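You operate a simulated robot arm through the tools that you are given. There is no shell and no other tool. Be economical: measure what you need, move in short steps, check, and stop when the job is done.

The job below is to be done with a simulated two-armed robot. You get a single attempt, and the scene is never put back.

## Task
Pick up the side film roll labelled "M-45" from the sewing bench top with one hand, pass it to the other hand and put it on the free corner of the side table. Take the heavy steel block and put it in the core box. Take the small yellow strap and put it on the bay c of the stacking frame. Stack the M8 machine foot from the top of the stacking bench on top of the M10 machine foot. Take the spare relay on the tool cabinet top and put it away on the top of the repair bench. Put the white-banded core marked "W-21" from the tool cabinet top on the spare white wheel there and the white-banded core that says "W-94" on the core rack top. Any order will do. Set down upright: spare relay, white-banded core.

It is judged by the outcome, as a careful person would: the job done as asked, and still so three seconds after it is handed in. It fails if anything else is knocked over, pushed out of place, dropped, spilled or broken.

## Robot
Two 7-joint arms with fingered hands on one trunk, on a base that drives. Base frame: it is fixed to the floor where the robot stands at the start and does not move with it; the origin is under the middle of the robot, x ahead of it, y to its left, z up; the surface under the hand at the start is at about z = 800. Lengths are in mm, angles in degrees, forces in N, time in s.
The left shoulder is at the start at [45, 104, 1094], the right one opposite. With the tool pointing down near the work surface each hand reaches from about 260 to 580 mm from the robot's upright axis, wherever it stands, measured 20 degrees to its own side. Places, roughly: bay C of the stacking frame (17x30 cm) [-3740, -17280, 760]; core box [-7500, -12000, 250]; core rack top (72x15 cm) [-5760, -1580, 800]; free corner of the side table (20x18 cm) [-1860, 660, 780]; heavy steel block [-5750, -13000, 750]; machine foot [-4250, -17250, 750]; side film roll [500, -250, 1000]; small yellow strap (6x6x3 cm) [-5200, -15600, 900]; spare relay [-4250, 1000, 1000]; spare white wheel (9x9x3 cm) [-4500, 1000, 1000]; top of the repair bench [-5200, -2300, 900]; white-banded core [-4500, 1000, 1000]. Payload 2.4 kg a hand.
Tool frame (each hand has its own): the origin (TCP) lies between the finger pads and is the grasp point; the fingertips stand 17 mm ahead of it; z points along the fingers, y is the line along which they close. Largest opening 88 mm; the body of the gripper starts 47 mm behind the TCP. The gripper is a hand of 2 fingers: y runs from the thumb to the fingers, the wrist lies at [0, 0, -165] in the tool frame, and closing takes about 1.5 s.
Orientation is told as [roll, pitch, yaw] about the base's x, y, z axes, in that order, counted from this pose: with the fingers straight down and closing along the base's y, the tool's x points along the base's -x, its y along +y and its z along -z.

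## Interface
- The arms move only by the tool jog_arm. It takes "left_deltas", "right_deltas" or both (then of equal length, played together; a hand with none holds still); each is a list of rows, each an object (a shift or turn left out is 0, a gripper value left out holds the last) with "travel": the shift along the tool's x, y, z in mm, a list of three; "dr": the turn, a rotation vector about the tool's x, y, z in degrees, a list of three. In form: [{"travel": [tx, ty, tz], "dr": [ax, ay, az]}, ...]. A call has 1 to 10 rows; each row shifts and turns the commanded pose from where the row before left it, along the tool's axes as they then stand. "left_grip" and "right_grip" are, for a hand that has rows, the finger opening in mm, from 0 to 88, set as the call begins (left out, the last holds). A row lasts 0.2 s, in which the tool goes at most 50 mm and 8.6 degrees; a call with a longer step from one row to the next is refused whole, and so is a gripper value outside its range. Where a pose cannot be reached the arm comes as near as it can. A force on the tool above 40 N (or 10 N above the force at the start of the call, whichever is more), or a blocked arm, ends the call early, and 0.2 s more pass. Each finger travels about 153 mm/s and halts on what it meets, pressing with about 22 N; the grip force reading is that of the motor and also rises with nothing between the fingers. The clock runs only during rows and for 0.2 s after the last one: add rows that do not move to give the fingers time. It gives the time, the measured TCP pose, the force on the tool (base axes), the opening and the grip force at its end, in the units of the frame above (readings bear some noise), with the torque about the TCP (base axes, N m) and any sound that the robot's microphone picked up, and new pictures: "views" is both (left out), scene, wrist or none (wrist: the cameras of the hands that moved).
- Cameras (640 x 400 px; columns grow to the right, rows downward): "scene" is now at [116.8, -29.9, 1027]; the picture's right is [-0.33, -0.94, 0.00], its down [-0.05, 0.02, -1.00] and it looks along [0.94, -0.33, -0.05] (base axes); focal length 214 px, centre (320, 200). "left" rides on the left gripper at [-50, 3, -63] in its tool frame; the picture's right is [-0.06, -1.00, 0.00], its down [0.78, -0.05, -0.62] and it looks along [0.62, -0.04, 0.79] (tool axes); focal length 275 px, centre (320, 200). "right" rides on the right gripper at [50, 3, -64] in its tool frame; the picture's right is [-0.06, 1.00, 0.00], its down [-0.78, -0.05, -0.62] and it looks along [-0.62, -0.04, 0.79] (tool axes); focal length 275 px, centre (320, 200). There is no depth. A picture from a camera that has moved, and an enlarged one, comes with that camera's place and axes in the base frame and with its lens.
- raise_lower(by): slides the trunk up (or, below 0, down) by that many mm; the arms and the scene camera ride with it, the base frame stays. It gives what a move gives, with no picture.
- drive_base(legs): drives the robot by 1 to 6 legs, each [ahead, left, turn to the left] in mm, mm and degrees, along the robot's own axes; the way and the turn of a leg run together, so that a leg with both is an arc; at most 1500 mm and 180 degrees a leg. The arms and the cameras ride along, it lands a little off, and it stops where it bumps. It gives what a move gives, and a new picture of the scene camera.
- grasp_type(shape, hand): the hand has 2 fingers and takes this shape, open, in about a second: jaw (thumb against the fingers, like two jaws); tri (thumb and two fingers); tip (a fingertip pinch); poke (one finger out to press); point (the index stretched); flat (the hand flat); cup (the hand cupped); fist (a fist). The gripper value then closes the fingers along that shape, each until it touches; the sizes above hold for jaw. It gives what a move gives, with no picture.
- head_to(pan, tilt): turns the head with the scene camera to pan (to the left, within 60 degrees either way) and tilt (down, from -29 to 69), counted from straight ahead of the robot. It gives what a move gives, and a new picture of the scene camera.
- close_up(camera, box): a new picture of the part [left, top, right, bottom] of that camera's present view, enlarged. It takes no simulated time.
- job_done(): hands the job in; it is judged then, once.

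Go step by step. Nothing tells you exact positions but the pictures and the camera data: compare them with the known pose of the tool, close in by small moves and look again before you grip or let go. The budget is 217 turns and 260 pictures, counting those below and the enlarged ones. Unless the task says otherwise, let go and move clear before handing in.

The tools are called after ">>>" as a command line: name --argument value ..., lists and objects as JSON in quotes. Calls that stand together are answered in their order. jog_arm: Moves the arms, as the interface text tells. Its arguments: {"type":"object","properties":{"left_deltas":{"type":"array","items":{"type":"object","properties":{"travel":{"type":"array","items":{"type":"number"}},"dr":{"type":"array","items":{"type":"number"}}}}},"left_grip":{"type":"number"},"right_deltas":{"type":"array","items":{"type":"object","properties":{"travel":{"type":"array","items":{"type":"number"}},"dr":{"type":"array","items":{"type":"number"}}}}},"right_grip":{"type":"number"},"views":{"type":"string","enum":["both","scene","wrist","none"]}},"required":[]} The other tools are called the same way: raise_lower (by) slides the trunk up or down; grasp_type (shape, hand) gives the hand a shape; drive_base (legs) drives the base; head_to (pan, tilt) turns the head that bears the scene camera; close_up (camera, box) takes an enlarged picture of a part of a camera's view; job_done () hands the job in.

At the start:

```text
t: 0.0
left_position: [397.9, 70.1, 1113.8]
left_orientation: [0.0, 0.0, -0.1]
left_wrist_force: [0.4, 0.4, 0.3]
left_torque: [-0.05, 0.05, 0.0]
left_gripper_width: 88.0
left_finger_force: 0.0
left_shape: jaw
right_position: [338.6, -252.1, 1112.2]
right_orientation: [-0.1, 0.1, -0.1]
right_wrist_force: [-0.7, 0.6, -0.1]
right_torque: [0.02, -0.02, -0.02]
right_gripper_width: 88.0
right_finger_force: 0.2
right_shape: jaw
trunk travel left (down, up): [-325.0, 525.0]
robot x, y, heading: [-0.8, -0.8, -0.2]
head pan, tilt: [-19.2, 3.0]
```

scene: 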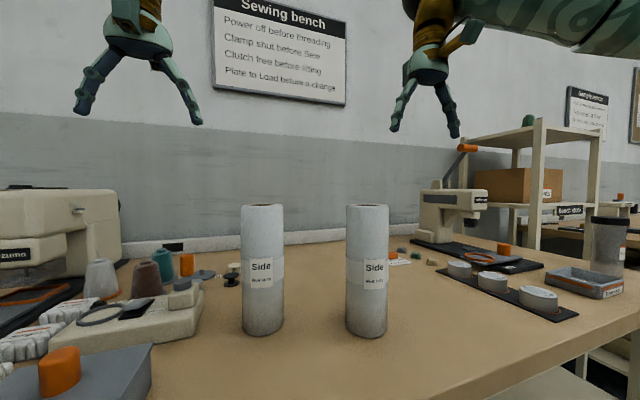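
right: 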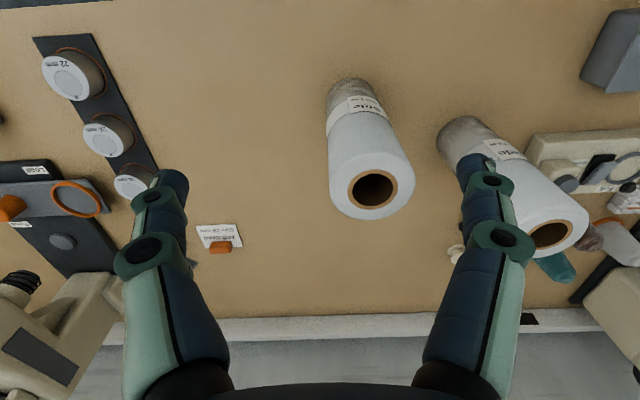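
left: 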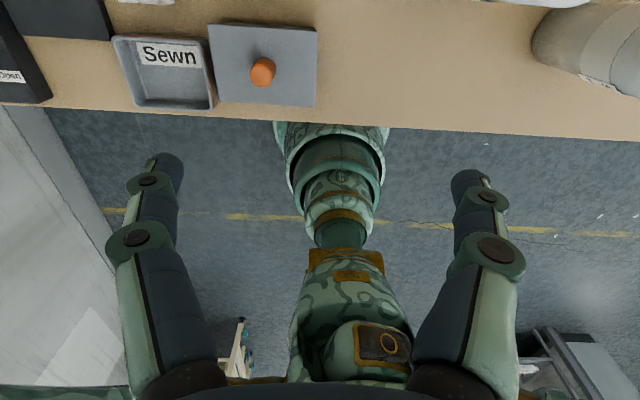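

I see two film rolls standing on the sewing bench, each with a label. I'll enlarge the labels to find M-45.

>>> close_up --camera "scene" --box '[230, 240, 400, 345]'

>>> close_up --camera "right" --box '[310, 70, 600, 250]'

```text
3.76 times, centred on (315, 292) of scene
camera zoom: at [116.8, -29.9, 1027.0], right [-0.33, -0.94, 0.0], down [-0.05, 0.02, -1.0], along [0.94, -0.33, -0.05], focal length 807 px, centre (339, -148)
```

zoom: 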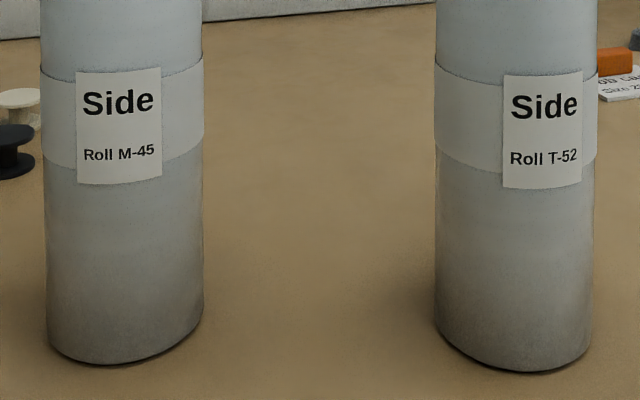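

```text
2.21 times, centred on (455, 160) of right
camera zoom: at [287.9, -248.2, 1175.9], right [0.06, 1.0, 0.0], down [0.78, -0.05, 0.62], along [0.62, -0.04, -0.79], focal length 608 px, centre (22, 288)
```

zoom: 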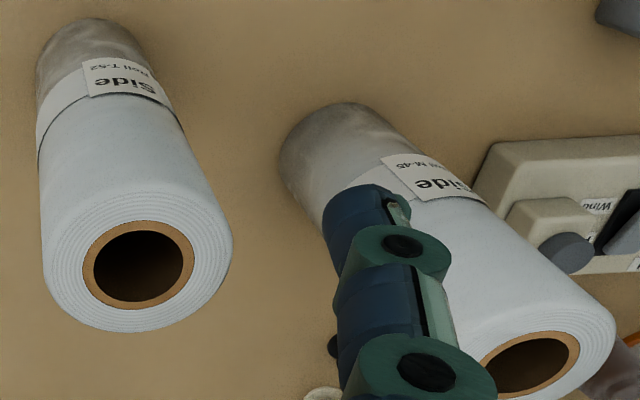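

M-45 is the left roll, about 66 mm in diameter and 200 mm tall, standing near [481, -52]. I'll turn the left hand to point forward and grip the roll low from the front. The right hand will then take it from above.

>>> jog_arm --left_deltas '[{"travel": [-50, 0, 0]}, {"dr": [0, -8.5, 0]}, {"dr": [0, -8.5, 0]}, {"dr": [0, -8.5, 0]}, {"dr": [0, -8.5, 0]}, {"dr": [0, -8.5, 0]}, {"dr": [0, -8.5, 0]}, {"dr": [0, -8.5, 0]}, {"dr": [0, -8.5, 0]}, {"dr": [0, -8.5, 0]}]' --views "none"

>>> head_to --pan 0 --tilt 20

```text
t: 2.2
left_position: [447.9, 71.4, 1115.6]
left_orientation: [-0.1, -76.5, 0.1]
left_wrist_force: [-0.4, -0.3, -0.6]
left_torque: [0.01, 0.01, 0.05]
left_gripper_width: 87.8
left_finger_force: 0.1
left_shape: jaw
right_position: [338.4, -251.5, 1111.5]
right_orientation: [-0.1, 0.1, 0.0]
right_wrist_force: [0.5, 0.4, -0.2]
right_torque: [0.01, -0.02, 0.01]
right_gripper_width: 87.9
right_finger_force: 0.0
right_shape: jaw
trunk travel left (down, up): [-325.0, 525.0]
robot x, y, heading: [1.7, -0.0, 0.1]
head pan, tilt: [-19.2, 3.0]
```

```text
t: 3.0
left_position: [449.0, 70.3, 1114.5]
left_orientation: [0.0, -76.4, 0.0]
left_wrist_force: [-0.2, -0.5, 0.9]
left_torque: [0.01, -0.01, -0.01]
left_gripper_width: 88.1
left_finger_force: 0.0
left_shape: jaw
right_position: [338.9, -251.9, 1113.1]
right_orientation: [0.0, 0.1, 0.0]
right_wrist_force: [-0.4, -0.8, 0.1]
right_torque: [-0.01, 0.02, -0.01]
right_gripper_width: 88.0
right_finger_force: 0.1
right_shape: jaw
trunk travel left (down, up): [-325.0, 525.0]
robot x, y, heading: [2.4, -1.8, -0.3]
head pan, tilt: [0.0, 20.0]
camera scene: at [123.8, 0.0, 999.5], right [0.0, -1.0, 0.0], down [-0.34, 0.0, -0.94], along [0.94, 0.0, -0.34], focal length 214 px, centre (320, 200)
```

scene: 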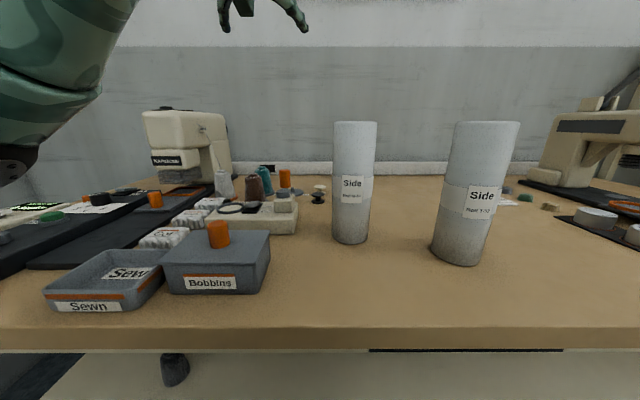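

The scene view agrees with my estimate for M-45, about [482, -54]. I'll finish levelling the left hand and lower it in front of the roll.

>>> jog_arm --left_deltas '[{"dr": [0, -6.8, 0]}, {"dr": [0, -6.8, 0]}, {"travel": [0, -41, -18]}, {"travel": [0, -41, -18]}, {"travel": [0, -42, -18]}, {"travel": [46, 0, 0]}, {"travel": [46, 0, 0]}, {"travel": [46, 0, 0]}, {"travel": [46, 0, 0]}, {"travel": [46, 0, 0]}]' --views "both"

```text
t: 4.7
left_position: [414.8, -39.4, 1082.4]
left_orientation: [156.4, -73.9, -154.9]
left_wrist_force: [-0.2, 0.2, 0.5]
left_torque: [-0.01, 0.01, 0.0]
left_gripper_width: 87.8
left_finger_force: 0.0
left_shape: jaw
right_position: [338.9, -252.6, 1110.5]
right_orientation: [0.0, 0.0, 0.1]
right_wrist_force: [-0.3, -0.2, -0.1]
right_torque: [0.01, 0.0, 0.0]
right_gripper_width: 88.0
right_finger_force: 0.0
right_shape: jaw
trunk travel left (down, up): [-325.0, 525.0]
robot x, y, heading: [1.3, 1.4, 0.1]
head pan, tilt: [0.0, 20.0]
stopped in row 8 (left hand): the arm was blocked; the commanded pose is now the measured one
camera scene: at [123.7, 0.1, 999.4], right [0.0, -1.0, 0.0], down [-0.34, 0.0, -0.94], along [0.94, 0.0, -0.34], focal length 214 px, centre (320, 200)
camera left: at [341.6, -43.9, 1113.8], right [0.03, -1.0, -0.05], down [-0.4, 0.04, -0.92], along [0.92, 0.04, -0.4], focal length 275 px, centre (320, 200)
```

scene: 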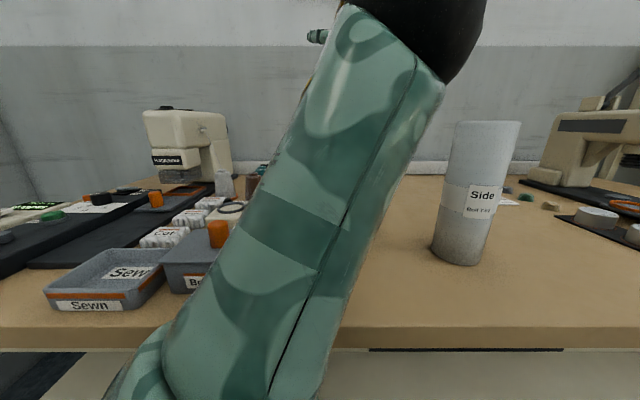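
left: 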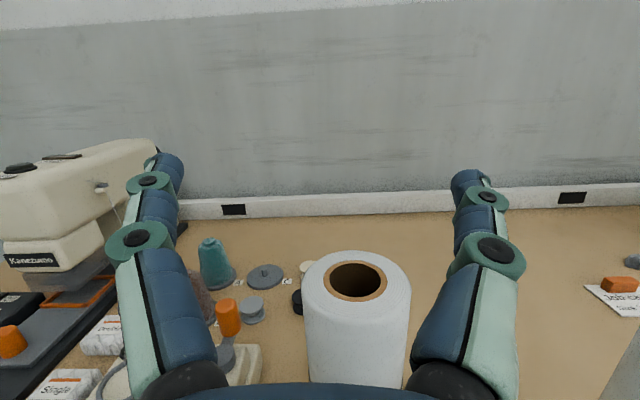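

The arm can't hold a fully level pose this close to the body. A tool pitched about 45° down will still grip the roll across y, so I'll turn the left hand back to that.

>>> jog_arm --left_deltas '[{"dr": [0, 8, -0.5]}, {"dr": [0, 8, -0.5]}, {"dr": [0, 8, -0.5]}, {"dr": [0, 8, -0.5]}, {"dr": [0, 8, -0.5]}, {"dr": [0, 8, -0.5]}, {"dr": [0, 8, 0]}]' --views "none"

```text
t: 5.3
left_position: [422.5, -20.3, 1051.8]
left_orientation: [96.7, -76.1, -92.2]
left_wrist_force: [-0.1, 0.0, -0.6]
left_torque: [0.0, 0.01, -0.02]
left_gripper_width: 87.9
left_finger_force: 0.1
left_shape: jaw
right_position: [338.9, -252.8, 1112.4]
right_orientation: [-0.1, 0.0, 0.0]
right_wrist_force: [1.0, -0.4, 0.1]
right_torque: [0.01, -0.03, 0.01]
right_gripper_width: 87.7
right_finger_force: 0.1
right_shape: jaw
trunk travel left (down, up): [-325.0, 525.0]
robot x, y, heading: [2.1, -0.6, -0.2]
head pan, tilt: [0.0, 20.0]
stopped in row 2 (left hand): the arm was blocked; the commanded pose is now the measured one
```

The left arm is still near a joint limit and has drifted into a twist. I'll move back up and to the left, where it was free, and check there.

>>> jog_arm --left_deltas '[{"travel": [-12, 33, 12]}, {"travel": [-12, 33, 12]}, {"travel": [-12, 33, 12]}]' --views "scene"

```text
t: 6.1
left_position: [454.2, 79.5, 1107.4]
left_orientation: [96.8, -73.4, -91.1]
left_wrist_force: [0.0, -0.7, 0.6]
left_torque: [0.03, 0.02, 0.0]
left_gripper_width: 87.9
left_finger_force: 0.0
left_shape: jaw
right_position: [338.6, -252.2, 1111.7]
right_orientation: [-0.1, 0.0, -0.1]
right_wrist_force: [0.8, -0.4, -0.3]
right_torque: [0.01, -0.01, 0.02]
right_gripper_width: 88.1
right_finger_force: 0.0
right_shape: jaw
trunk travel left (down, up): [-325.0, 525.0]
robot x, y, heading: [-0.5, -0.4, 0.1]
head pan, tilt: [0.0, 20.0]
camera scene: at [123.9, -2.6, 1003.0], right [-0.03, -1.0, 0.0], down [-0.3, 0.01, -0.95], along [0.95, -0.03, -0.31], focal length 214 px, centre (320, 200)
```

scene: 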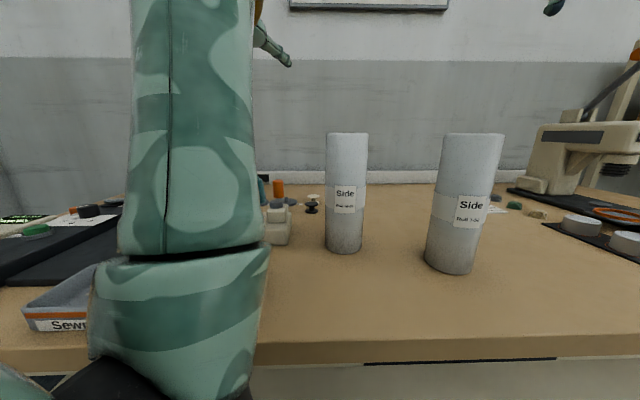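

The forearm had brushed the head. I'll bring the left hand back to vertical, then use a gentler approach: yawed toward the right and tilted 45°, which keeps the elbow out to the left.

>>> jog_arm --left_deltas '[{"dr": [0, 8.5, -1], "travel": [0, 4, 0]}, {"dr": [0, 8.5, -1], "travel": [0, 4, 0]}, {"dr": [0, 8.5, -1]}, {"dr": [0, 8.5, -1]}, {"dr": [0, 8.5, -1]}, {"dr": [0, 8.5, -1]}]' --views "none"

>>> head_to --pan 0 --tilt 20

```text
t: 7.5
left_position: [498.8, 86.1, 1083.2]
left_orientation: [11.0, -40.3, 0.0]
left_wrist_force: [0.0, -0.1, -0.4]
left_torque: [-0.01, -0.01, 0.03]
left_gripper_width: 87.9
left_finger_force: 0.1
left_shape: jaw
left hand out of reach, approached as far as the arm can: row 5, 6
right_position: [338.4, -252.2, 1110.9]
right_orientation: [-0.2, 0.0, 0.0]
right_wrist_force: [0.5, 0.5, 0.2]
right_torque: [0.0, 0.01, 0.0]
right_gripper_width: 88.0
right_finger_force: 0.1
right_shape: jaw
trunk travel left (down, up): [-325.0, 525.0]
robot x, y, heading: [0.6, -4.2, 0.1]
head pan, tilt: [0.0, 20.0]
```

```text
t: 8.1
left_position: [497.7, 86.9, 1083.7]
left_orientation: [11.2, -40.7, -0.3]
left_wrist_force: [0.1, 0.1, -0.4]
left_torque: [0.02, -0.02, 0.01]
left_gripper_width: 88.2
left_finger_force: 0.1
left_shape: jaw
right_position: [339.0, -252.6, 1111.5]
right_orientation: [0.0, 0.0, 0.0]
right_wrist_force: [-0.1, 0.1, 0.9]
right_torque: [0.01, 0.0, 0.03]
right_gripper_width: 88.0
right_finger_force: 0.0
right_shape: jaw
trunk travel left (down, up): [-325.0, 525.0]
robot x, y, heading: [-0.2, 0.4, 0.1]
head pan, tilt: [0.0, 20.0]
camera scene: at [123.8, 0.0, 999.5], right [0.0, -1.0, 0.0], down [-0.34, 0.0, -0.94], along [0.94, 0.0, -0.34], focal length 214 px, centre (320, 200)
```

scene: 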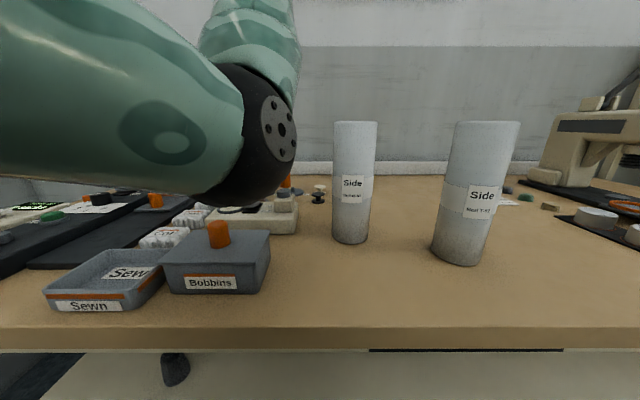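

The left hand is at a pitch of about -40. I'll pull it back toward its starting pose while straightening it.

>>> jog_arm --left_deltas '[{"dr": [-2, 8, 0], "travel": [12, 0, -10]}, {"dr": [-2, 8, 0], "travel": [12, 0, -10]}, {"dr": [-2, 8, 0], "travel": [12, 0, -5]}, {"dr": [-2, 8, 0], "travel": [12, 0, 0]}, {"dr": [-2, 4, 0], "travel": [12, 0, 0]}]' --views "scene"

```text
t: 9.3
left_position: [535.6, 96.8, 1053.2]
left_orientation: [17.6, -5.4, 9.1]
left_wrist_force: [0.4, -0.5, -1.9]
left_torque: [-0.04, 0.0, -0.01]
left_gripper_width: 88.1
left_finger_force: 0.1
left_shape: jaw
left hand out of reach, approached as far as the arm can: row 1, 2, 3, 4, 5
right_position: [339.2, -252.3, 1112.2]
right_orientation: [-0.1, 0.0, 0.0]
right_wrist_force: [-0.4, -0.2, 0.5]
right_torque: [0.01, 0.01, 0.0]
right_gripper_width: 87.7
right_finger_force: 0.1
right_shape: jaw
trunk travel left (down, up): [-325.0, 525.0]
robot x, y, heading: [0.8, -1.6, -0.0]
head pan, tilt: [0.0, 20.0]
camera scene: at [123.8, 0.0, 999.5], right [0.0, -1.0, 0.0], down [-0.34, 0.0, -0.94], along [0.94, 0.0, -0.34], focal length 214 px, centre (320, 200)
```

scene: 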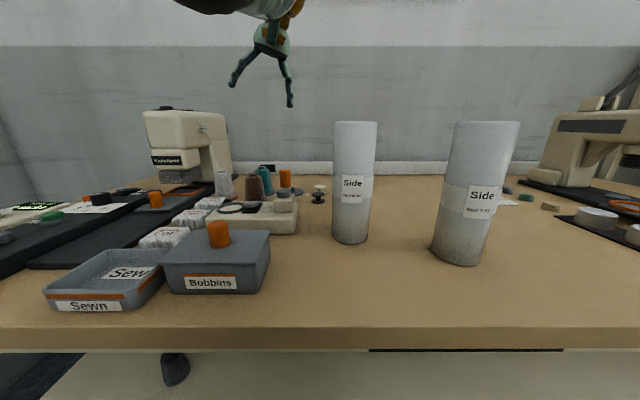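

The hand has come out vertical, but it is off to the front. I'll run a few still rows to see where the commanded pose settles.

>>> jog_arm --left_deltas '[{"dr": [-4, 0, 0], "travel": [0, 0, 0]}, {"dr": [-4, 0, 0]}, {"dr": [-4, 0, 0]}, {"travel": [20, 0, 0]}, {"travel": [20, 0, 0]}]' --views "none"

```text
t: 10.5
left_position: [530.0, 86.7, 1052.0]
left_orientation: [29.7, -5.4, 9.1]
left_wrist_force: [0.4, 0.0, -0.2]
left_torque: [0.02, 0.01, 0.02]
left_gripper_width: 87.8
left_finger_force: 0.1
left_shape: jaw
left hand out of reach, approached as far as the arm can: row 4, 5
right_position: [338.8, -252.3, 1110.9]
right_orientation: [-0.1, 0.0, 0.0]
right_wrist_force: [-0.4, -0.6, -0.1]
right_torque: [0.01, -0.01, 0.02]
right_gripper_width: 87.7
right_finger_force: 0.0
right_shape: jaw
trunk travel left (down, up): [-325.0, 525.0]
robot x, y, heading: [0.5, -2.6, 0.2]
head pan, tilt: [0.0, 20.0]
```

I used the wrong sign on the roll, so I'll correct it now.

>>> jog_arm --left_deltas '[{"dr": [7.5, 0, 0]}, {"dr": [7.5, 0, 0]}, {"dr": [7.5, 0, 0]}, {"dr": [7.5, 5, 0]}, {"dr": [0, 0, 8]}, {"travel": [10, 0, 0]}, {"travel": [20, 0, 0]}, {"travel": [20, 0, 0]}]' --views "scene"

```text
refused: row 4 steps farther than a row can; nothing moved
```

>>> jog_arm --left_deltas '[{"dr": [7.5, 0, 0]}, {"dr": [7.5, 0, 0]}, {"dr": [7.5, 0, 0]}, {"dr": [7.5, 0, 0]}, {"dr": [0, 0, 8]}, {"dr": [0, 5, 0]}, {"travel": [10, 0, 0]}, {"travel": [20, 0, 0]}, {"travel": [20, 0, 0]}]' --views "scene"

```text
t: 12.5
left_position: [534.5, 84.9, 1053.8]
left_orientation: [0.4, -0.5, 1.0]
left_wrist_force: [-0.3, 0.6, 0.9]
left_torque: [0.02, 0.01, 0.0]
left_gripper_width: 87.5
left_finger_force: 0.0
left_shape: jaw
left hand out of reach, approached as far as the arm can: row 1, 2, 4, 8, 9
right_position: [339.1, -252.4, 1112.0]
right_orientation: [-0.1, 0.1, -0.1]
right_wrist_force: [-0.3, 0.3, 0.4]
right_torque: [-0.05, -0.02, -0.01]
right_gripper_width: 87.7
right_finger_force: 0.1
right_shape: jaw
trunk travel left (down, up): [-325.0, 525.0]
robot x, y, heading: [-0.7, -0.9, -0.0]
head pan, tilt: [0.0, 20.0]
camera scene: at [123.8, 0.1, 999.5], right [0.0, -1.0, 0.0], down [-0.34, 0.0, -0.94], along [0.94, 0.0, -0.34], focal length 214 px, centre (320, 200)
```

scene: 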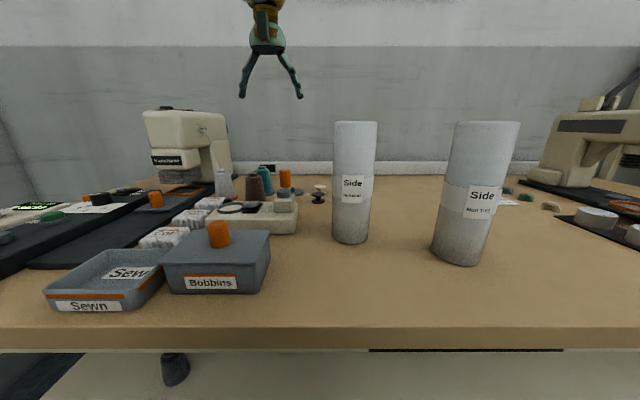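

The hand is vertical again, but backward motion is limited at this height. I'll try lowering it and moving left, then bringing it back.

>>> jog_arm --left_deltas '[{"travel": [0, 20, 20]}, {"travel": [0, 20, 20]}, {"travel": [20, 10, 0]}, {"travel": [20, 0, 0]}, {"travel": [20, 0, 0]}, {"travel": [20, 0, 0]}]' --views "none"

```text
t: 13.9
left_position: [525.0, 145.1, 1012.7]
left_orientation: [0.4, -0.5, 1.0]
left_wrist_force: [-0.3, -0.3, 0.1]
left_torque: [0.0, 0.01, 0.0]
left_gripper_width: 87.7
left_finger_force: 0.2
left_shape: jaw
left hand out of reach, approached as far as the arm can: row 3, 4, 5, 6
right_position: [338.7, -252.0, 1111.0]
right_orientation: [-0.1, 0.0, 0.0]
right_wrist_force: [0.2, 0.0, 0.4]
right_torque: [0.0, 0.02, 0.03]
right_gripper_width: 87.7
right_finger_force: 0.1
right_shape: jaw
trunk travel left (down, up): [-325.0, 525.0]
robot x, y, heading: [2.4, -3.4, -0.0]
head pan, tilt: [0.0, 20.0]
```

Moving back in x stays blocked in this arm branch. I'll try the yaw and tilt I need anyway and see whether that frees it.

>>> jog_arm --left_deltas '[{"dr": [0, 0, 8.5]}, {"dr": [0, 0, 8.5]}, {"dr": [0, 0, 8.5]}, {"dr": [0, 0, 8.5]}, {"dr": [0, 0, 8.5]}, {"dr": [0, -8, 0]}, {"dr": [0, -8, 0]}, {"dr": [0, -8, 0]}, {"dr": [0, -8, 0]}, {"dr": [0, -8, 0]}]' --views "scene"

```text
t: 16.1
left_position: [531.2, 148.4, 1009.3]
left_orientation: [0.8, -40.2, -42.0]
left_wrist_force: [-0.1, 0.1, 0.6]
left_torque: [-0.05, 0.0, -0.03]
left_gripper_width: 87.7
left_finger_force: 0.1
left_shape: jaw
left hand out of reach, approached as far as the arm can: row 6, 8
right_position: [338.4, -252.1, 1111.4]
right_orientation: [-0.1, 0.0, 0.0]
right_wrist_force: [0.3, -0.7, 0.4]
right_torque: [-0.04, 0.0, 0.02]
right_gripper_width: 88.0
right_finger_force: 0.0
right_shape: jaw
trunk travel left (down, up): [-325.0, 525.0]
robot x, y, heading: [-0.2, -1.6, 0.1]
head pan, tilt: [0.0, 20.0]
camera scene: at [123.8, 0.1, 999.5], right [0.0, -1.0, 0.0], down [-0.34, 0.0, -0.94], along [0.94, 0.0, -0.34], focal length 214 px, centre (320, 200)
```

scene: 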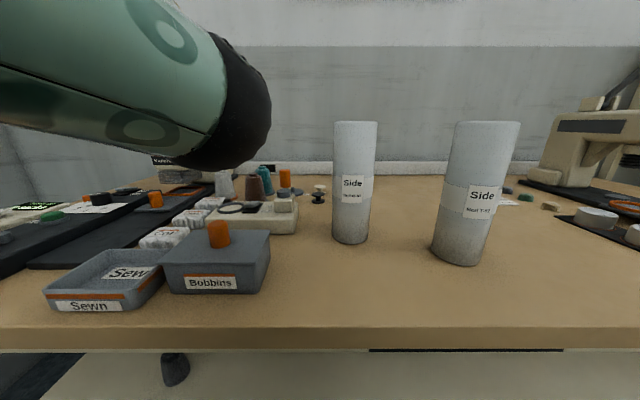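

The tilt and yaw are reached. The roll's side grip needs a flatter approach so the palm clears it, so I'll tilt further and check reach.

>>> jog_arm --left_deltas '[{"dr": [0, -8, 0]}, {"dr": [0, -8, 0]}, {"dr": [0, -8, 0]}, {"dr": [0, -8, 0]}, {"travel": [0, 0, -40]}, {"travel": [0, 0, -40]}]' --views "scene"

```text
t: 17.5
left_position: [476.9, 197.4, 1033.4]
left_orientation: [1.9, -72.3, -43.4]
left_wrist_force: [0.5, 1.0, 0.5]
left_torque: [0.03, 0.03, -0.01]
left_gripper_width: 87.9
left_finger_force: 0.0
left_shape: jaw
right_position: [337.9, -251.6, 1111.2]
right_orientation: [-0.1, -0.1, 0.0]
right_wrist_force: [0.3, -0.1, -0.4]
right_torque: [-0.02, 0.01, 0.0]
right_gripper_width: 87.7
right_finger_force: 0.1
right_shape: jaw
trunk travel left (down, up): [-325.0, 525.0]
robot x, y, heading: [0.7, -1.7, 0.1]
head pan, tilt: [0.0, 20.0]
camera scene: at [123.7, 0.3, 999.5], right [0.0, -1.0, 0.0], down [-0.34, 0.0, -0.94], along [0.94, 0.0, -0.34], focal length 214 px, centre (320, 200)
```

scene: 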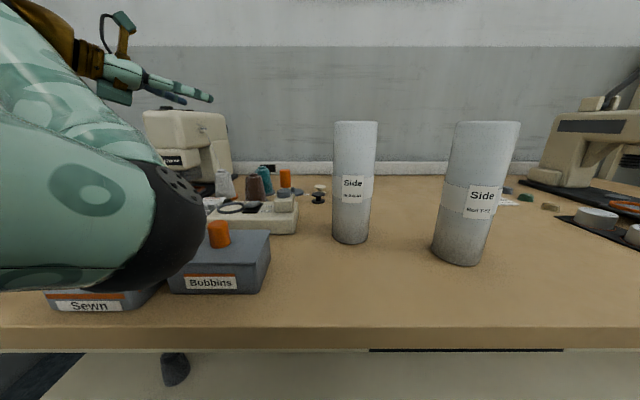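

The left hand can hold this flat pose at about z 1030. So the right hand will pick the roll from the top and lift it, and the left will take it below. I'll move the right hand over M-45.

>>> jog_arm --right_deltas '[{"travel": [-28, 40, 0]}, {"travel": [-28, 40, 0]}, {"travel": [-28, 40, 0]}, {"travel": [-28, 39, 0]}, {"travel": [-29, 39, 0]}, {"travel": [0, 0, 35]}]' --views "both"

```text
t: 18.9
left_position: [478.0, 198.4, 1033.7]
left_orientation: [1.9, -72.1, -43.4]
left_wrist_force: [0.6, 0.6, -0.3]
left_torque: [0.02, 0.02, 0.02]
left_gripper_width: 88.1
left_finger_force: 0.1
left_shape: jaw
right_position: [477.5, -51.9, 1074.3]
right_orientation: [-0.2, -0.1, 0.0]
right_wrist_force: [0.0, -0.7, 0.2]
right_torque: [-0.03, 0.03, -0.02]
right_gripper_width: 87.7
right_finger_force: 0.0
right_shape: jaw
trunk travel left (down, up): [-325.0, 525.0]
robot x, y, heading: [0.5, -1.1, 0.1]
head pan, tilt: [0.0, 20.0]
camera scene: at [123.8, 0.3, 999.4], right [0.0, -1.0, 0.0], down [-0.34, 0.0, -0.94], along [0.94, 0.0, -0.34], focal length 214 px, centre (320, 200)
camera right: at [428.0, -48.7, 1138.5], right [0.06, 1.0, 0.0], down [0.78, -0.05, 0.62], along [0.62, -0.04, -0.79], focal length 275 px, centre (320, 200)
```

scene: 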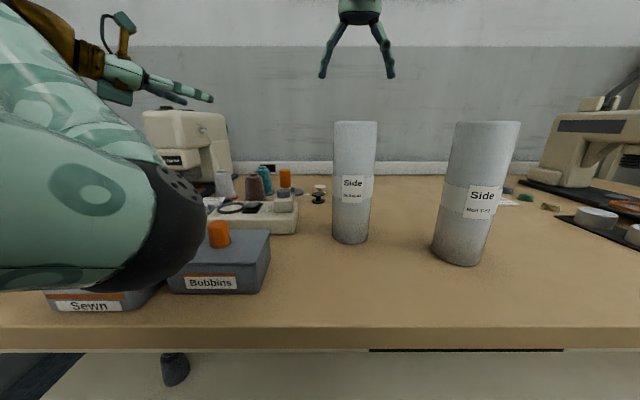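
right: 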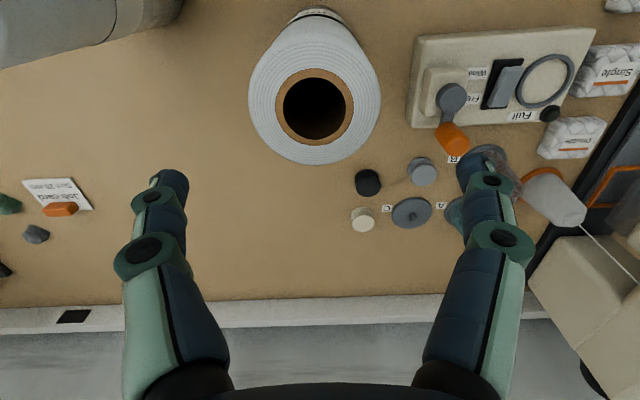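

M-45's top centre is at about [478, -55], directly under the right hand. I'll descend and grip.

>>> jog_arm --right_deltas '[{"travel": [0, -3, 38]}, {"travel": [0, 0, 38]}, {"travel": [0, 0, 38]}]' --views "none"

>>> jog_arm --right_deltas '[{}, {}, {}, {}, {}, {}, {}]' --right_grip 0 --views "both"

```text
t: 19.8
left_position: [475.6, 197.7, 1034.1]
left_orientation: [2.2, -72.2, -43.7]
left_wrist_force: [0.7, 0.3, 0.2]
left_torque: [-0.03, -0.03, 0.01]
left_gripper_width: 87.7
left_finger_force: 0.0
left_shape: jaw
right_position: [476.7, -58.4, 972.1]
right_orientation: [0.2, -1.0, 0.1]
right_wrist_force: [0.2, -0.7, 25.4]
right_torque: [0.19, 0.03, 0.01]
right_gripper_width: 86.7
right_finger_force: 0.2
right_shape: jaw
trunk travel left (down, up): [-325.0, 525.0]
robot x, y, heading: [0.2, 0.2, 0.0]
head pan, tilt: [0.0, 20.0]
stopped in row 3 (right hand): the force on the tool passed its limit at 42 N (the readings are from after the stop); the commanded pose is now the measured one
```

```text
t: 20.8
left_position: [474.1, 197.7, 1033.2]
left_orientation: [2.1, -72.2, -43.5]
left_wrist_force: [0.5, -0.8, 0.2]
left_torque: [-0.03, -0.03, -0.01]
left_gripper_width: 88.0
left_finger_force: 0.0
left_shape: jaw
right_position: [478.2, -58.3, 970.0]
right_orientation: [0.4, -1.2, 0.2]
right_wrist_force: [-2.3, 0.3, 18.1]
right_torque: [0.13, 0.0, 0.02]
right_gripper_width: 55.4
right_finger_force: 22.1
right_shape: jaw
trunk travel left (down, up): [-325.0, 525.0]
robot x, y, heading: [-1.2, 2.2, 0.1]
head pan, tilt: [0.0, 20.0]
stopped in row 4 (right hand): the force on the tool passed its limit at 40 N (the readings are from after the stop); the commanded pose is now the measured one
camera scene: at [122.5, 0.2, 999.4], right [0.0, -1.0, 0.0], down [-0.34, 0.0, -0.94], along [0.94, 0.0, -0.34], focal length 214 px, centre (320, 200)
camera right: at [426.4, -53.8, 1034.0], right [0.06, 1.0, 0.01], down [0.77, -0.05, 0.63], along [0.63, -0.03, -0.77], focal length 275 px, centre (320, 200)
```

scene: 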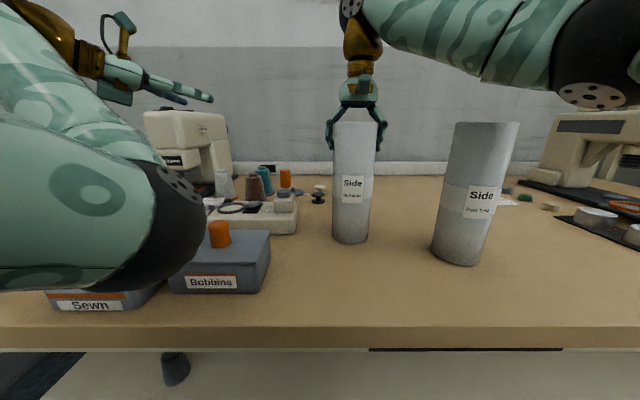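
right: 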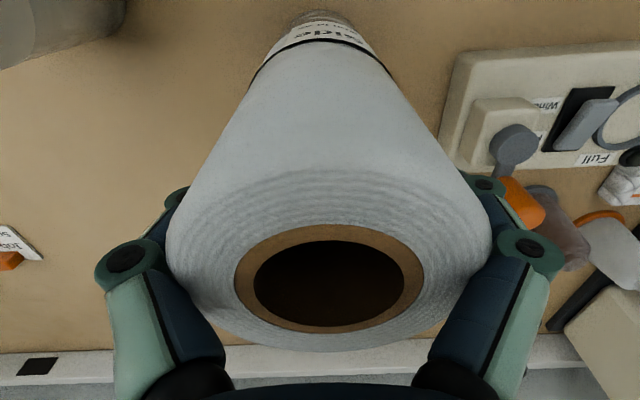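

The fingers are holding the roll at its top. I'll let the grip settle and lift a little.

>>> jog_arm --right_deltas '[{"travel": [0, 0, -2]}, {}, {}, {"travel": [0, 0, -10]}, {"travel": [0, 0, -30]}, {"travel": [0, 0, -40]}, {"travel": [0, 0, -40]}]' --right_grip 0 --views "scene"

```text
t: 22.4
left_position: [477.5, 198.6, 1033.8]
left_orientation: [1.9, -72.2, -43.2]
left_wrist_force: [0.3, -1.3, 0.2]
left_torque: [0.0, 0.01, -0.01]
left_gripper_width: 88.0
left_finger_force: 0.1
left_shape: jaw
right_position: [477.7, -59.7, 1089.7]
right_orientation: [0.3, -0.8, 0.0]
right_wrist_force: [0.5, -0.7, -5.7]
right_torque: [0.01, 0.01, 0.04]
right_gripper_width: 56.5
right_finger_force: 21.7
right_shape: jaw
trunk travel left (down, up): [-325.0, 525.0]
robot x, y, heading: [1.2, -1.6, 0.1]
head pan, tilt: [0.0, 20.0]
camera scene: at [124.1, 0.2, 999.4], right [0.0, -1.0, 0.0], down [-0.34, 0.0, -0.94], along [0.94, 0.0, -0.34], focal length 214 px, centre (320, 200)
```

scene: 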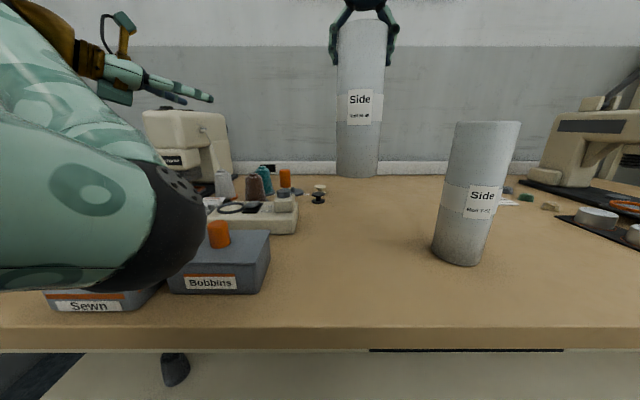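

The roll is lifted. I'll bring it out to about [520, 0] with the right hand and line the left hand up behind its lower half.

>>> jog_arm --right_deltas '[{"travel": [-14, 20, -10]}, {"travel": [-14, 20, -10]}, {"travel": [-14, 20, -10]}, {}, {}]' --left_deltas '[{}, {}, {"travel": [-8, -38, 23]}, {"travel": [-8, -38, 23]}, {"travel": [-8, -38, 23]}]' --views "both"

```text
t: 23.6
left_position: [456.5, 67.8, 1033.8]
left_orientation: [1.8, -72.1, -43.1]
left_wrist_force: [-0.6, -0.3, 0.2]
left_torque: [0.0, -0.01, 0.0]
left_gripper_width: 88.0
left_finger_force: 0.1
left_shape: jaw
right_position: [509.0, -3.1, 1116.6]
right_orientation: [0.3, -0.8, 0.1]
right_wrist_force: [-0.2, 0.6, -5.5]
right_torque: [0.01, 0.02, 0.02]
right_gripper_width: 56.5
right_finger_force: 21.9
right_shape: jaw
right hand out of reach, approached as far as the arm can: row 3
trunk travel left (down, up): [-325.0, 525.0]
robot x, y, heading: [0.5, -0.9, 0.4]
head pan, tilt: [0.0, 20.0]
camera scene: at [124.2, 0.1, 999.4], right [0.0, -1.0, 0.0], down [-0.34, 0.0, -0.94], along [0.94, 0.0, -0.34], focal length 214 px, centre (320, 200)
camera right: at [456.9, 0.4, 1179.4], right [0.06, 1.0, 0.01], down [0.78, -0.05, 0.63], along [0.63, -0.03, -0.78], focal length 275 px, centre (320, 200)
camera left: at [425.5, 98.2, 1100.3], right [-0.65, -0.76, 0.05], down [-0.65, 0.52, -0.56], along [0.4, -0.39, -0.83], focal length 275 px, centre (320, 200)
```

scene: 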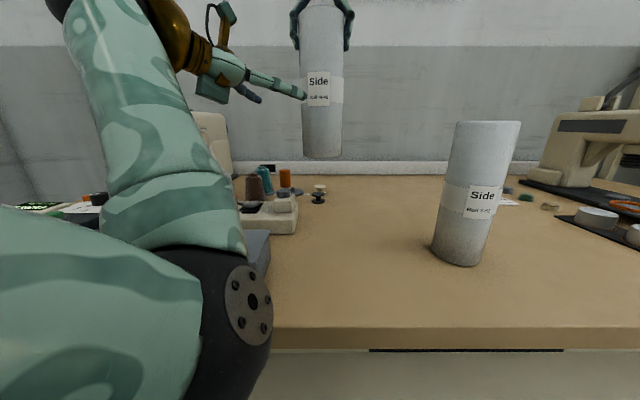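
right: 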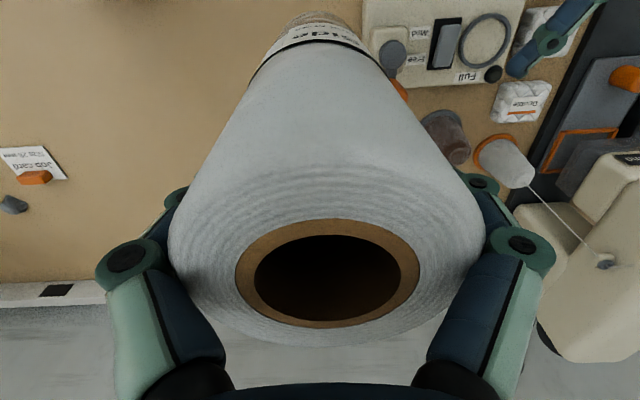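
left: 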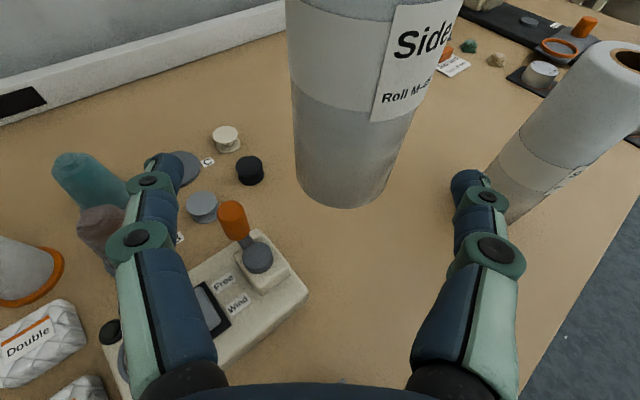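

The left hand is lined up, with the roll about 15 mm to the side and 90 mm ahead. I'll advance until the roll is between the fingers.

>>> jog_arm --left_deltas '[{"travel": [0, -15.5, 10]}, {"travel": [0, 0, 38]}, {"travel": [0, 0, 38]}]' --views "both"

```text
t: 24.4
left_position: [507.1, -1.4, 1006.7]
left_orientation: [1.9, -72.1, -43.2]
left_wrist_force: [0.8, -0.2, -0.8]
left_torque: [0.02, 0.01, 0.0]
left_gripper_width: 87.8
left_finger_force: 0.0
left_shape: jaw
right_position: [508.8, -3.6, 1116.6]
right_orientation: [0.3, -0.9, 0.0]
right_wrist_force: [-0.5, 0.1, -4.6]
right_torque: [-0.01, 0.01, 0.0]
right_gripper_width: 56.5
right_finger_force: 21.6
right_shape: jaw
trunk travel left (down, up): [-325.0, 525.0]
robot x, y, heading: [-1.1, -1.5, -0.2]
head pan, tilt: [0.0, 20.0]
camera scene: at [124.3, 0.1, 999.4], right [0.0, -1.0, 0.0], down [-0.34, 0.0, -0.94], along [0.94, 0.0, -0.34], focal length 214 px, centre (320, 200)
camera left: at [476.3, 29.9, 1073.1], right [-0.65, -0.76, 0.05], down [-0.65, 0.52, -0.56], along [0.4, -0.39, -0.83], focal length 275 px, centre (320, 200)
```

scene: 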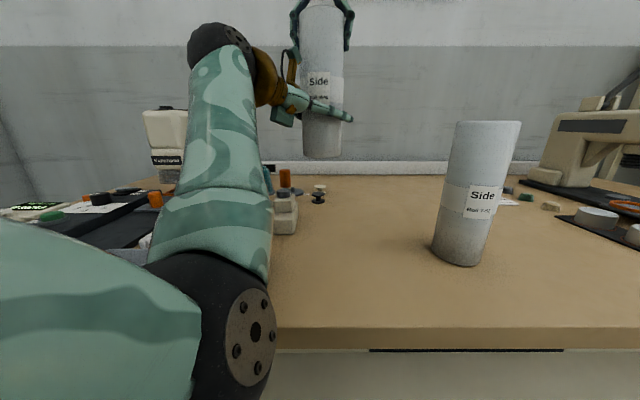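
left: 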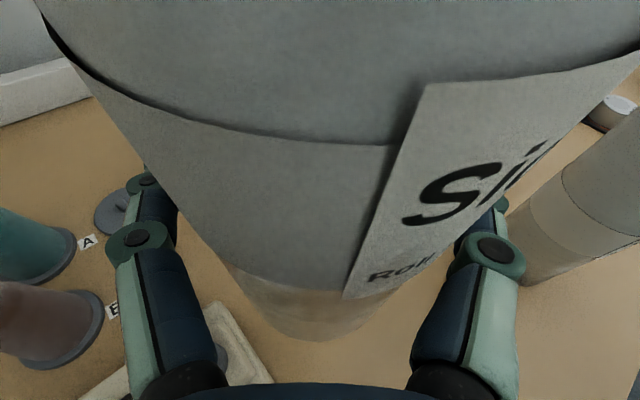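

The roll sits between the left fingers, so I'll close them.

>>> jog_arm --left_deltas '[{}, {}, {}, {}, {}, {}, {}, {}]' --left_grip 0 --views "none"

```text
t: 26.1
left_position: [507.8, -0.7, 1006.2]
left_orientation: [1.9, -72.0, -43.1]
left_wrist_force: [0.9, -1.9, 0.1]
left_torque: [0.0, 0.01, -0.02]
left_gripper_width: 61.4
left_finger_force: 22.1
left_shape: jaw
right_position: [508.4, -3.4, 1114.9]
right_orientation: [0.2, -0.8, -0.1]
right_wrist_force: [0.2, 2.2, -3.8]
right_torque: [0.18, 0.07, 0.01]
right_gripper_width: 56.4
right_finger_force: 22.4
right_shape: jaw
trunk travel left (down, up): [-325.0, 525.0]
robot x, y, heading: [-0.5, 2.1, 0.2]
head pan, tilt: [0.0, 20.0]
```

Both hands hold the roll. The right hand now releases and moves up clear.

>>> jog_arm --right_deltas '[{}, {}, {}, {}, {"travel": [0, 0, -20]}, {"travel": [0, 0, -40]}, {"travel": [20, -40, -20]}, {"travel": [20, -45, 0]}, {"travel": [20, -45, 0]}, {"travel": [20, -45, 0]}]' --right_grip 88 --views "scene"

```text
t: 28.4
left_position: [506.9, -1.2, 1008.7]
left_orientation: [1.9, -72.1, -43.3]
left_wrist_force: [0.6, 0.9, -0.4]
left_torque: [-0.02, 0.0, -0.01]
left_gripper_width: 61.4
left_finger_force: 21.6
left_shape: jaw
right_position: [413.7, -184.1, 1169.2]
right_orientation: [0.2, -0.8, 0.0]
right_wrist_force: [0.3, 0.1, 0.2]
right_torque: [-0.02, -0.01, -0.01]
right_gripper_width: 88.0
right_finger_force: 0.1
right_shape: jaw
right hand out of reach, approached as far as the arm can: row 5, 6
trunk travel left (down, up): [-325.0, 525.0]
robot x, y, heading: [-0.6, 3.6, -0.2]
head pan, tilt: [0.0, 20.0]
camera scene: at [124.1, 0.0, 999.4], right [0.0, -1.0, 0.0], down [-0.34, 0.0, -0.94], along [0.94, 0.0, -0.34], focal length 214 px, centre (320, 200)
```

scene: 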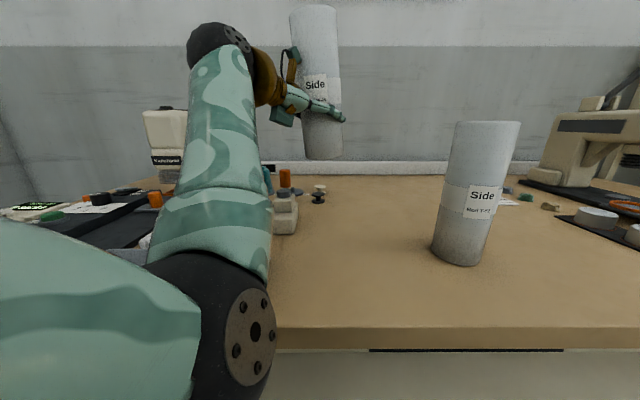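

The left hand holds the roll, just slightly tilted. I'll back away from the bench and look toward the side table.

>>> drive_base --legs '[[-500, 0, 0], [0, 0, 90]]'

```text
t: 35.1
left_position: [-497.1, 508.0, 1006.4]
left_orientation: [1.8, -72.1, 47.2]
left_wrist_force: [0.0, -0.1, -1.0]
left_torque: [-0.01, 0.0, -0.03]
left_gripper_width: 61.2
left_finger_force: 22.0
left_shape: jaw
right_position: [-313.3, 415.9, 1167.4]
right_orientation: [0.2, -0.9, 90.4]
right_wrist_force: [0.7, 0.1, -0.2]
right_torque: [-0.01, -0.04, -0.01]
right_gripper_width: 88.1
right_finger_force: 0.0
right_shape: jaw
trunk travel left (down, up): [-325.0, 525.0]
robot x, y, heading: [-492.5, 1.4, 90.4]
head pan, tilt: [0.0, 20.0]
camera scene: at [-496.6, 126.0, 999.4], right [1.0, 0.01, 0.0], down [0.0, -0.34, -0.94], along [-0.01, 0.94, -0.34], focal length 214 px, centre (320, 200)
```

scene: 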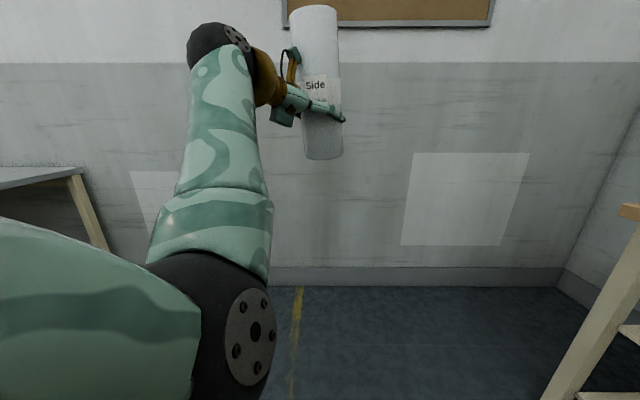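

A table appears at the far left. I'll turn toward it.

>>> drive_base --legs '[[0, 0, 60]]'

>>> head_to --pan -20 --tilt 15

```text
t: 38.1
left_position: [-933.4, 255.0, 1007.3]
left_orientation: [1.8, -72.1, 106.8]
left_wrist_force: [0.6, -0.2, 0.2]
left_torque: [0.02, 0.0, -0.05]
left_gripper_width: 60.9
left_finger_force: 21.8
left_shape: jaw
right_position: [-759.7, 366.8, 1168.1]
right_orientation: [0.3, -0.8, 150.0]
right_wrist_force: [-0.1, -0.3, -0.6]
right_torque: [-0.01, -0.01, 0.0]
right_gripper_width: 88.0
right_finger_force: 0.0
right_shape: jaw
trunk travel left (down, up): [-325.0, 525.0]
robot x, y, heading: [-492.3, -1.6, 150.0]
head pan, tilt: [0.0, 20.0]
camera scene: at [-604.6, 63.2, 999.4], right [0.5, 0.87, 0.0], down [0.3, -0.17, -0.94], along [-0.81, 0.47, -0.34], focal length 214 px, centre (320, 200)
```

scene: 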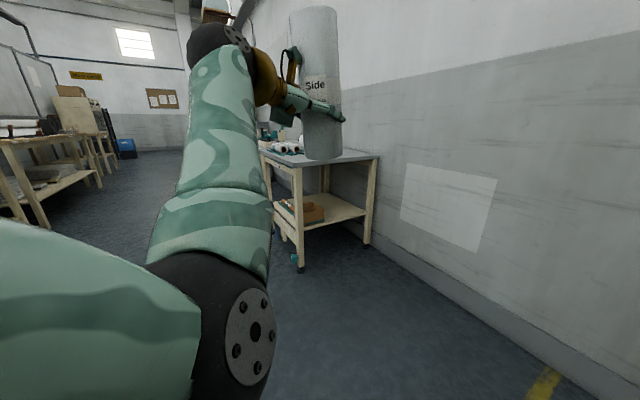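

```text
t: 39.0
left_position: [-933.4, 255.4, 1007.3]
left_orientation: [1.9, -72.1, 106.7]
left_wrist_force: [-0.4, -0.2, -0.2]
left_torque: [0.02, 0.03, -0.04]
left_gripper_width: 61.1
left_finger_force: 22.4
left_shape: jaw
right_position: [-760.3, 365.9, 1168.1]
right_orientation: [0.3, -0.8, 150.0]
right_wrist_force: [0.4, 0.4, -0.5]
right_torque: [-0.01, 0.01, 0.01]
right_gripper_width: 87.9
right_finger_force: 0.1
right_shape: jaw
trunk travel left (down, up): [-325.0, 525.0]
robot x, y, heading: [-493.8, -3.4, 149.9]
head pan, tilt: [-20.0, 15.0]
camera scene: at [-584.1, 88.2, 1007.5], right [0.77, 0.64, 0.0], down [0.17, -0.2, -0.97], along [-0.62, 0.74, -0.26], focal length 214 px, centre (320, 200)
```

scene: 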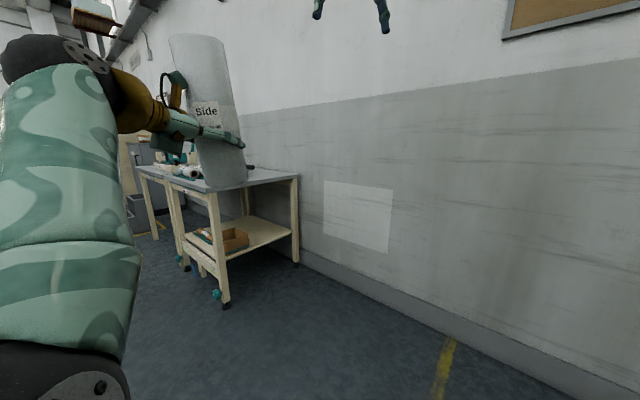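

The side table's near end is at about x -1650, with its front edge at y about 550. I'll face it (heading 90) at x about -1860, staying back a little, and look at the free corner.

>>> drive_base --legs '[[0, 0, -60], [-200, 1367, 0]]'

>>> head_to --pan 0 --tilt 15

```text
t: 48.6
left_position: [-1868.9, 343.5, 1008.0]
left_orientation: [1.8, -72.1, 44.8]
left_wrist_force: [0.4, -0.2, -0.7]
left_torque: [0.0, -0.03, -0.01]
left_gripper_width: 61.3
left_finger_force: 21.6
left_shape: jaw
right_position: [-1688.0, 243.8, 1167.7]
right_orientation: [0.3, -0.8, 88.1]
right_wrist_force: [-1.4, -0.2, -0.7]
right_torque: [-0.01, -0.01, -0.02]
right_gripper_width: 88.0
right_finger_force: 0.1
right_shape: jaw
trunk travel left (down, up): [-325.0, 525.0]
robot x, y, heading: [-1887.8, -160.3, 88.0]
head pan, tilt: [-20.0, 15.0]
camera scene: at [-1852.3, -44.0, 1007.6], right [0.93, -0.37, 0.0], down [-0.1, -0.24, -0.97], along [0.36, 0.9, -0.26], focal length 214 px, centre (320, 200)
```

scene: 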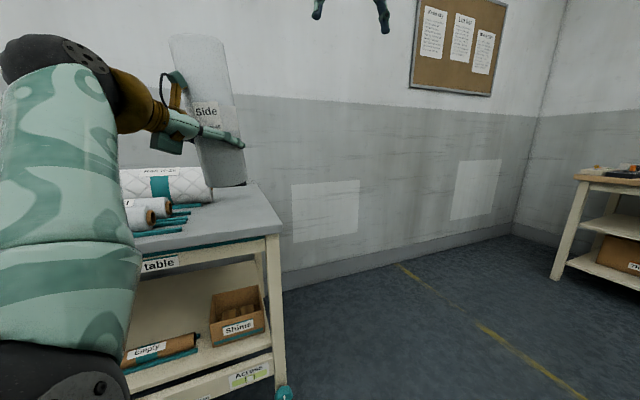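

```text
t: 49.5
left_position: [-1869.2, 343.6, 1005.7]
left_orientation: [1.7, -72.0, 44.8]
left_wrist_force: [-0.2, 0.6, 0.5]
left_torque: [0.0, 0.01, -0.04]
left_gripper_width: 61.0
left_finger_force: 22.5
left_shape: jaw
right_position: [-1688.6, 244.4, 1169.0]
right_orientation: [0.3, -0.8, 88.0]
right_wrist_force: [0.0, -0.3, -0.3]
right_torque: [-0.01, -0.03, 0.01]
right_gripper_width: 88.1
right_finger_force: 0.0
right_shape: jaw
trunk travel left (down, up): [-325.0, 525.0]
robot x, y, heading: [-1886.2, -167.4, 88.0]
head pan, tilt: [0.0, 15.0]
camera scene: at [-1884.0, -37.2, 1007.5], right [1.0, -0.04, 0.0], down [-0.01, -0.26, -0.97], along [0.03, 0.97, -0.26], focal length 214 px, centre (320, 200)
```

scene: 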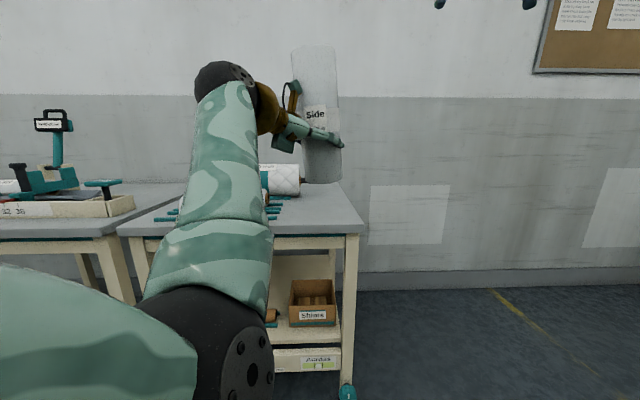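

The table's front-right corner is near [-1755, 490]. I'll use the right wrist camera and a scene enlargement to see what is on that corner.

>>> close_up --camera "right" --box '[0, 0, 640, 400]'

>>> close_up --camera "left" --box '[0, 0, 640, 400]'

```text
1.00 times, centred on (320, 200) of right (not enlarged: the box is as wide or as high as the picture)
camera zoom: at [-1693.5, 193.6, 1232.0], right [-1.0, 0.1, 0.01], down [0.08, 0.77, 0.63], along [0.06, 0.63, -0.78], focal length 275 px, centre (320, 200)
```

zoom: 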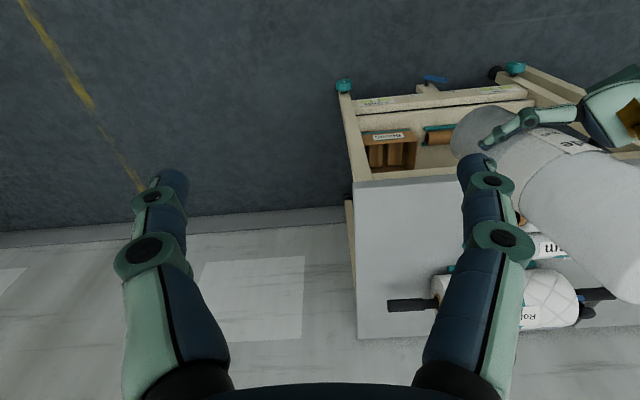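

```text
1.00 times, centred on (320, 200) of left (not enlarged: the box is as wide or as high as the picture)
camera zoom: at [-1900.5, 311.9, 1073.0], right [0.74, -0.67, 0.05], down [-0.54, -0.63, -0.56], along [0.41, 0.38, -0.83], focal length 275 px, centre (320, 200)
```

zoom: 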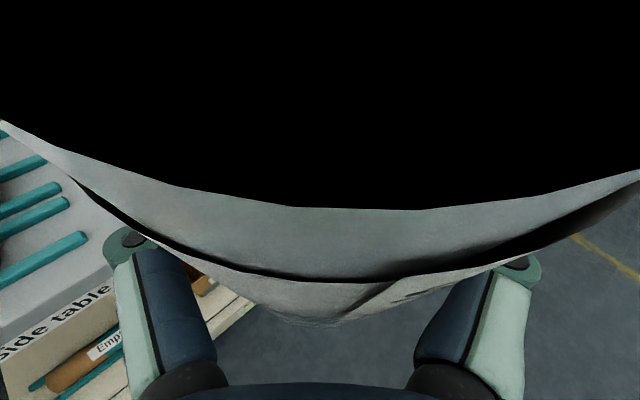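

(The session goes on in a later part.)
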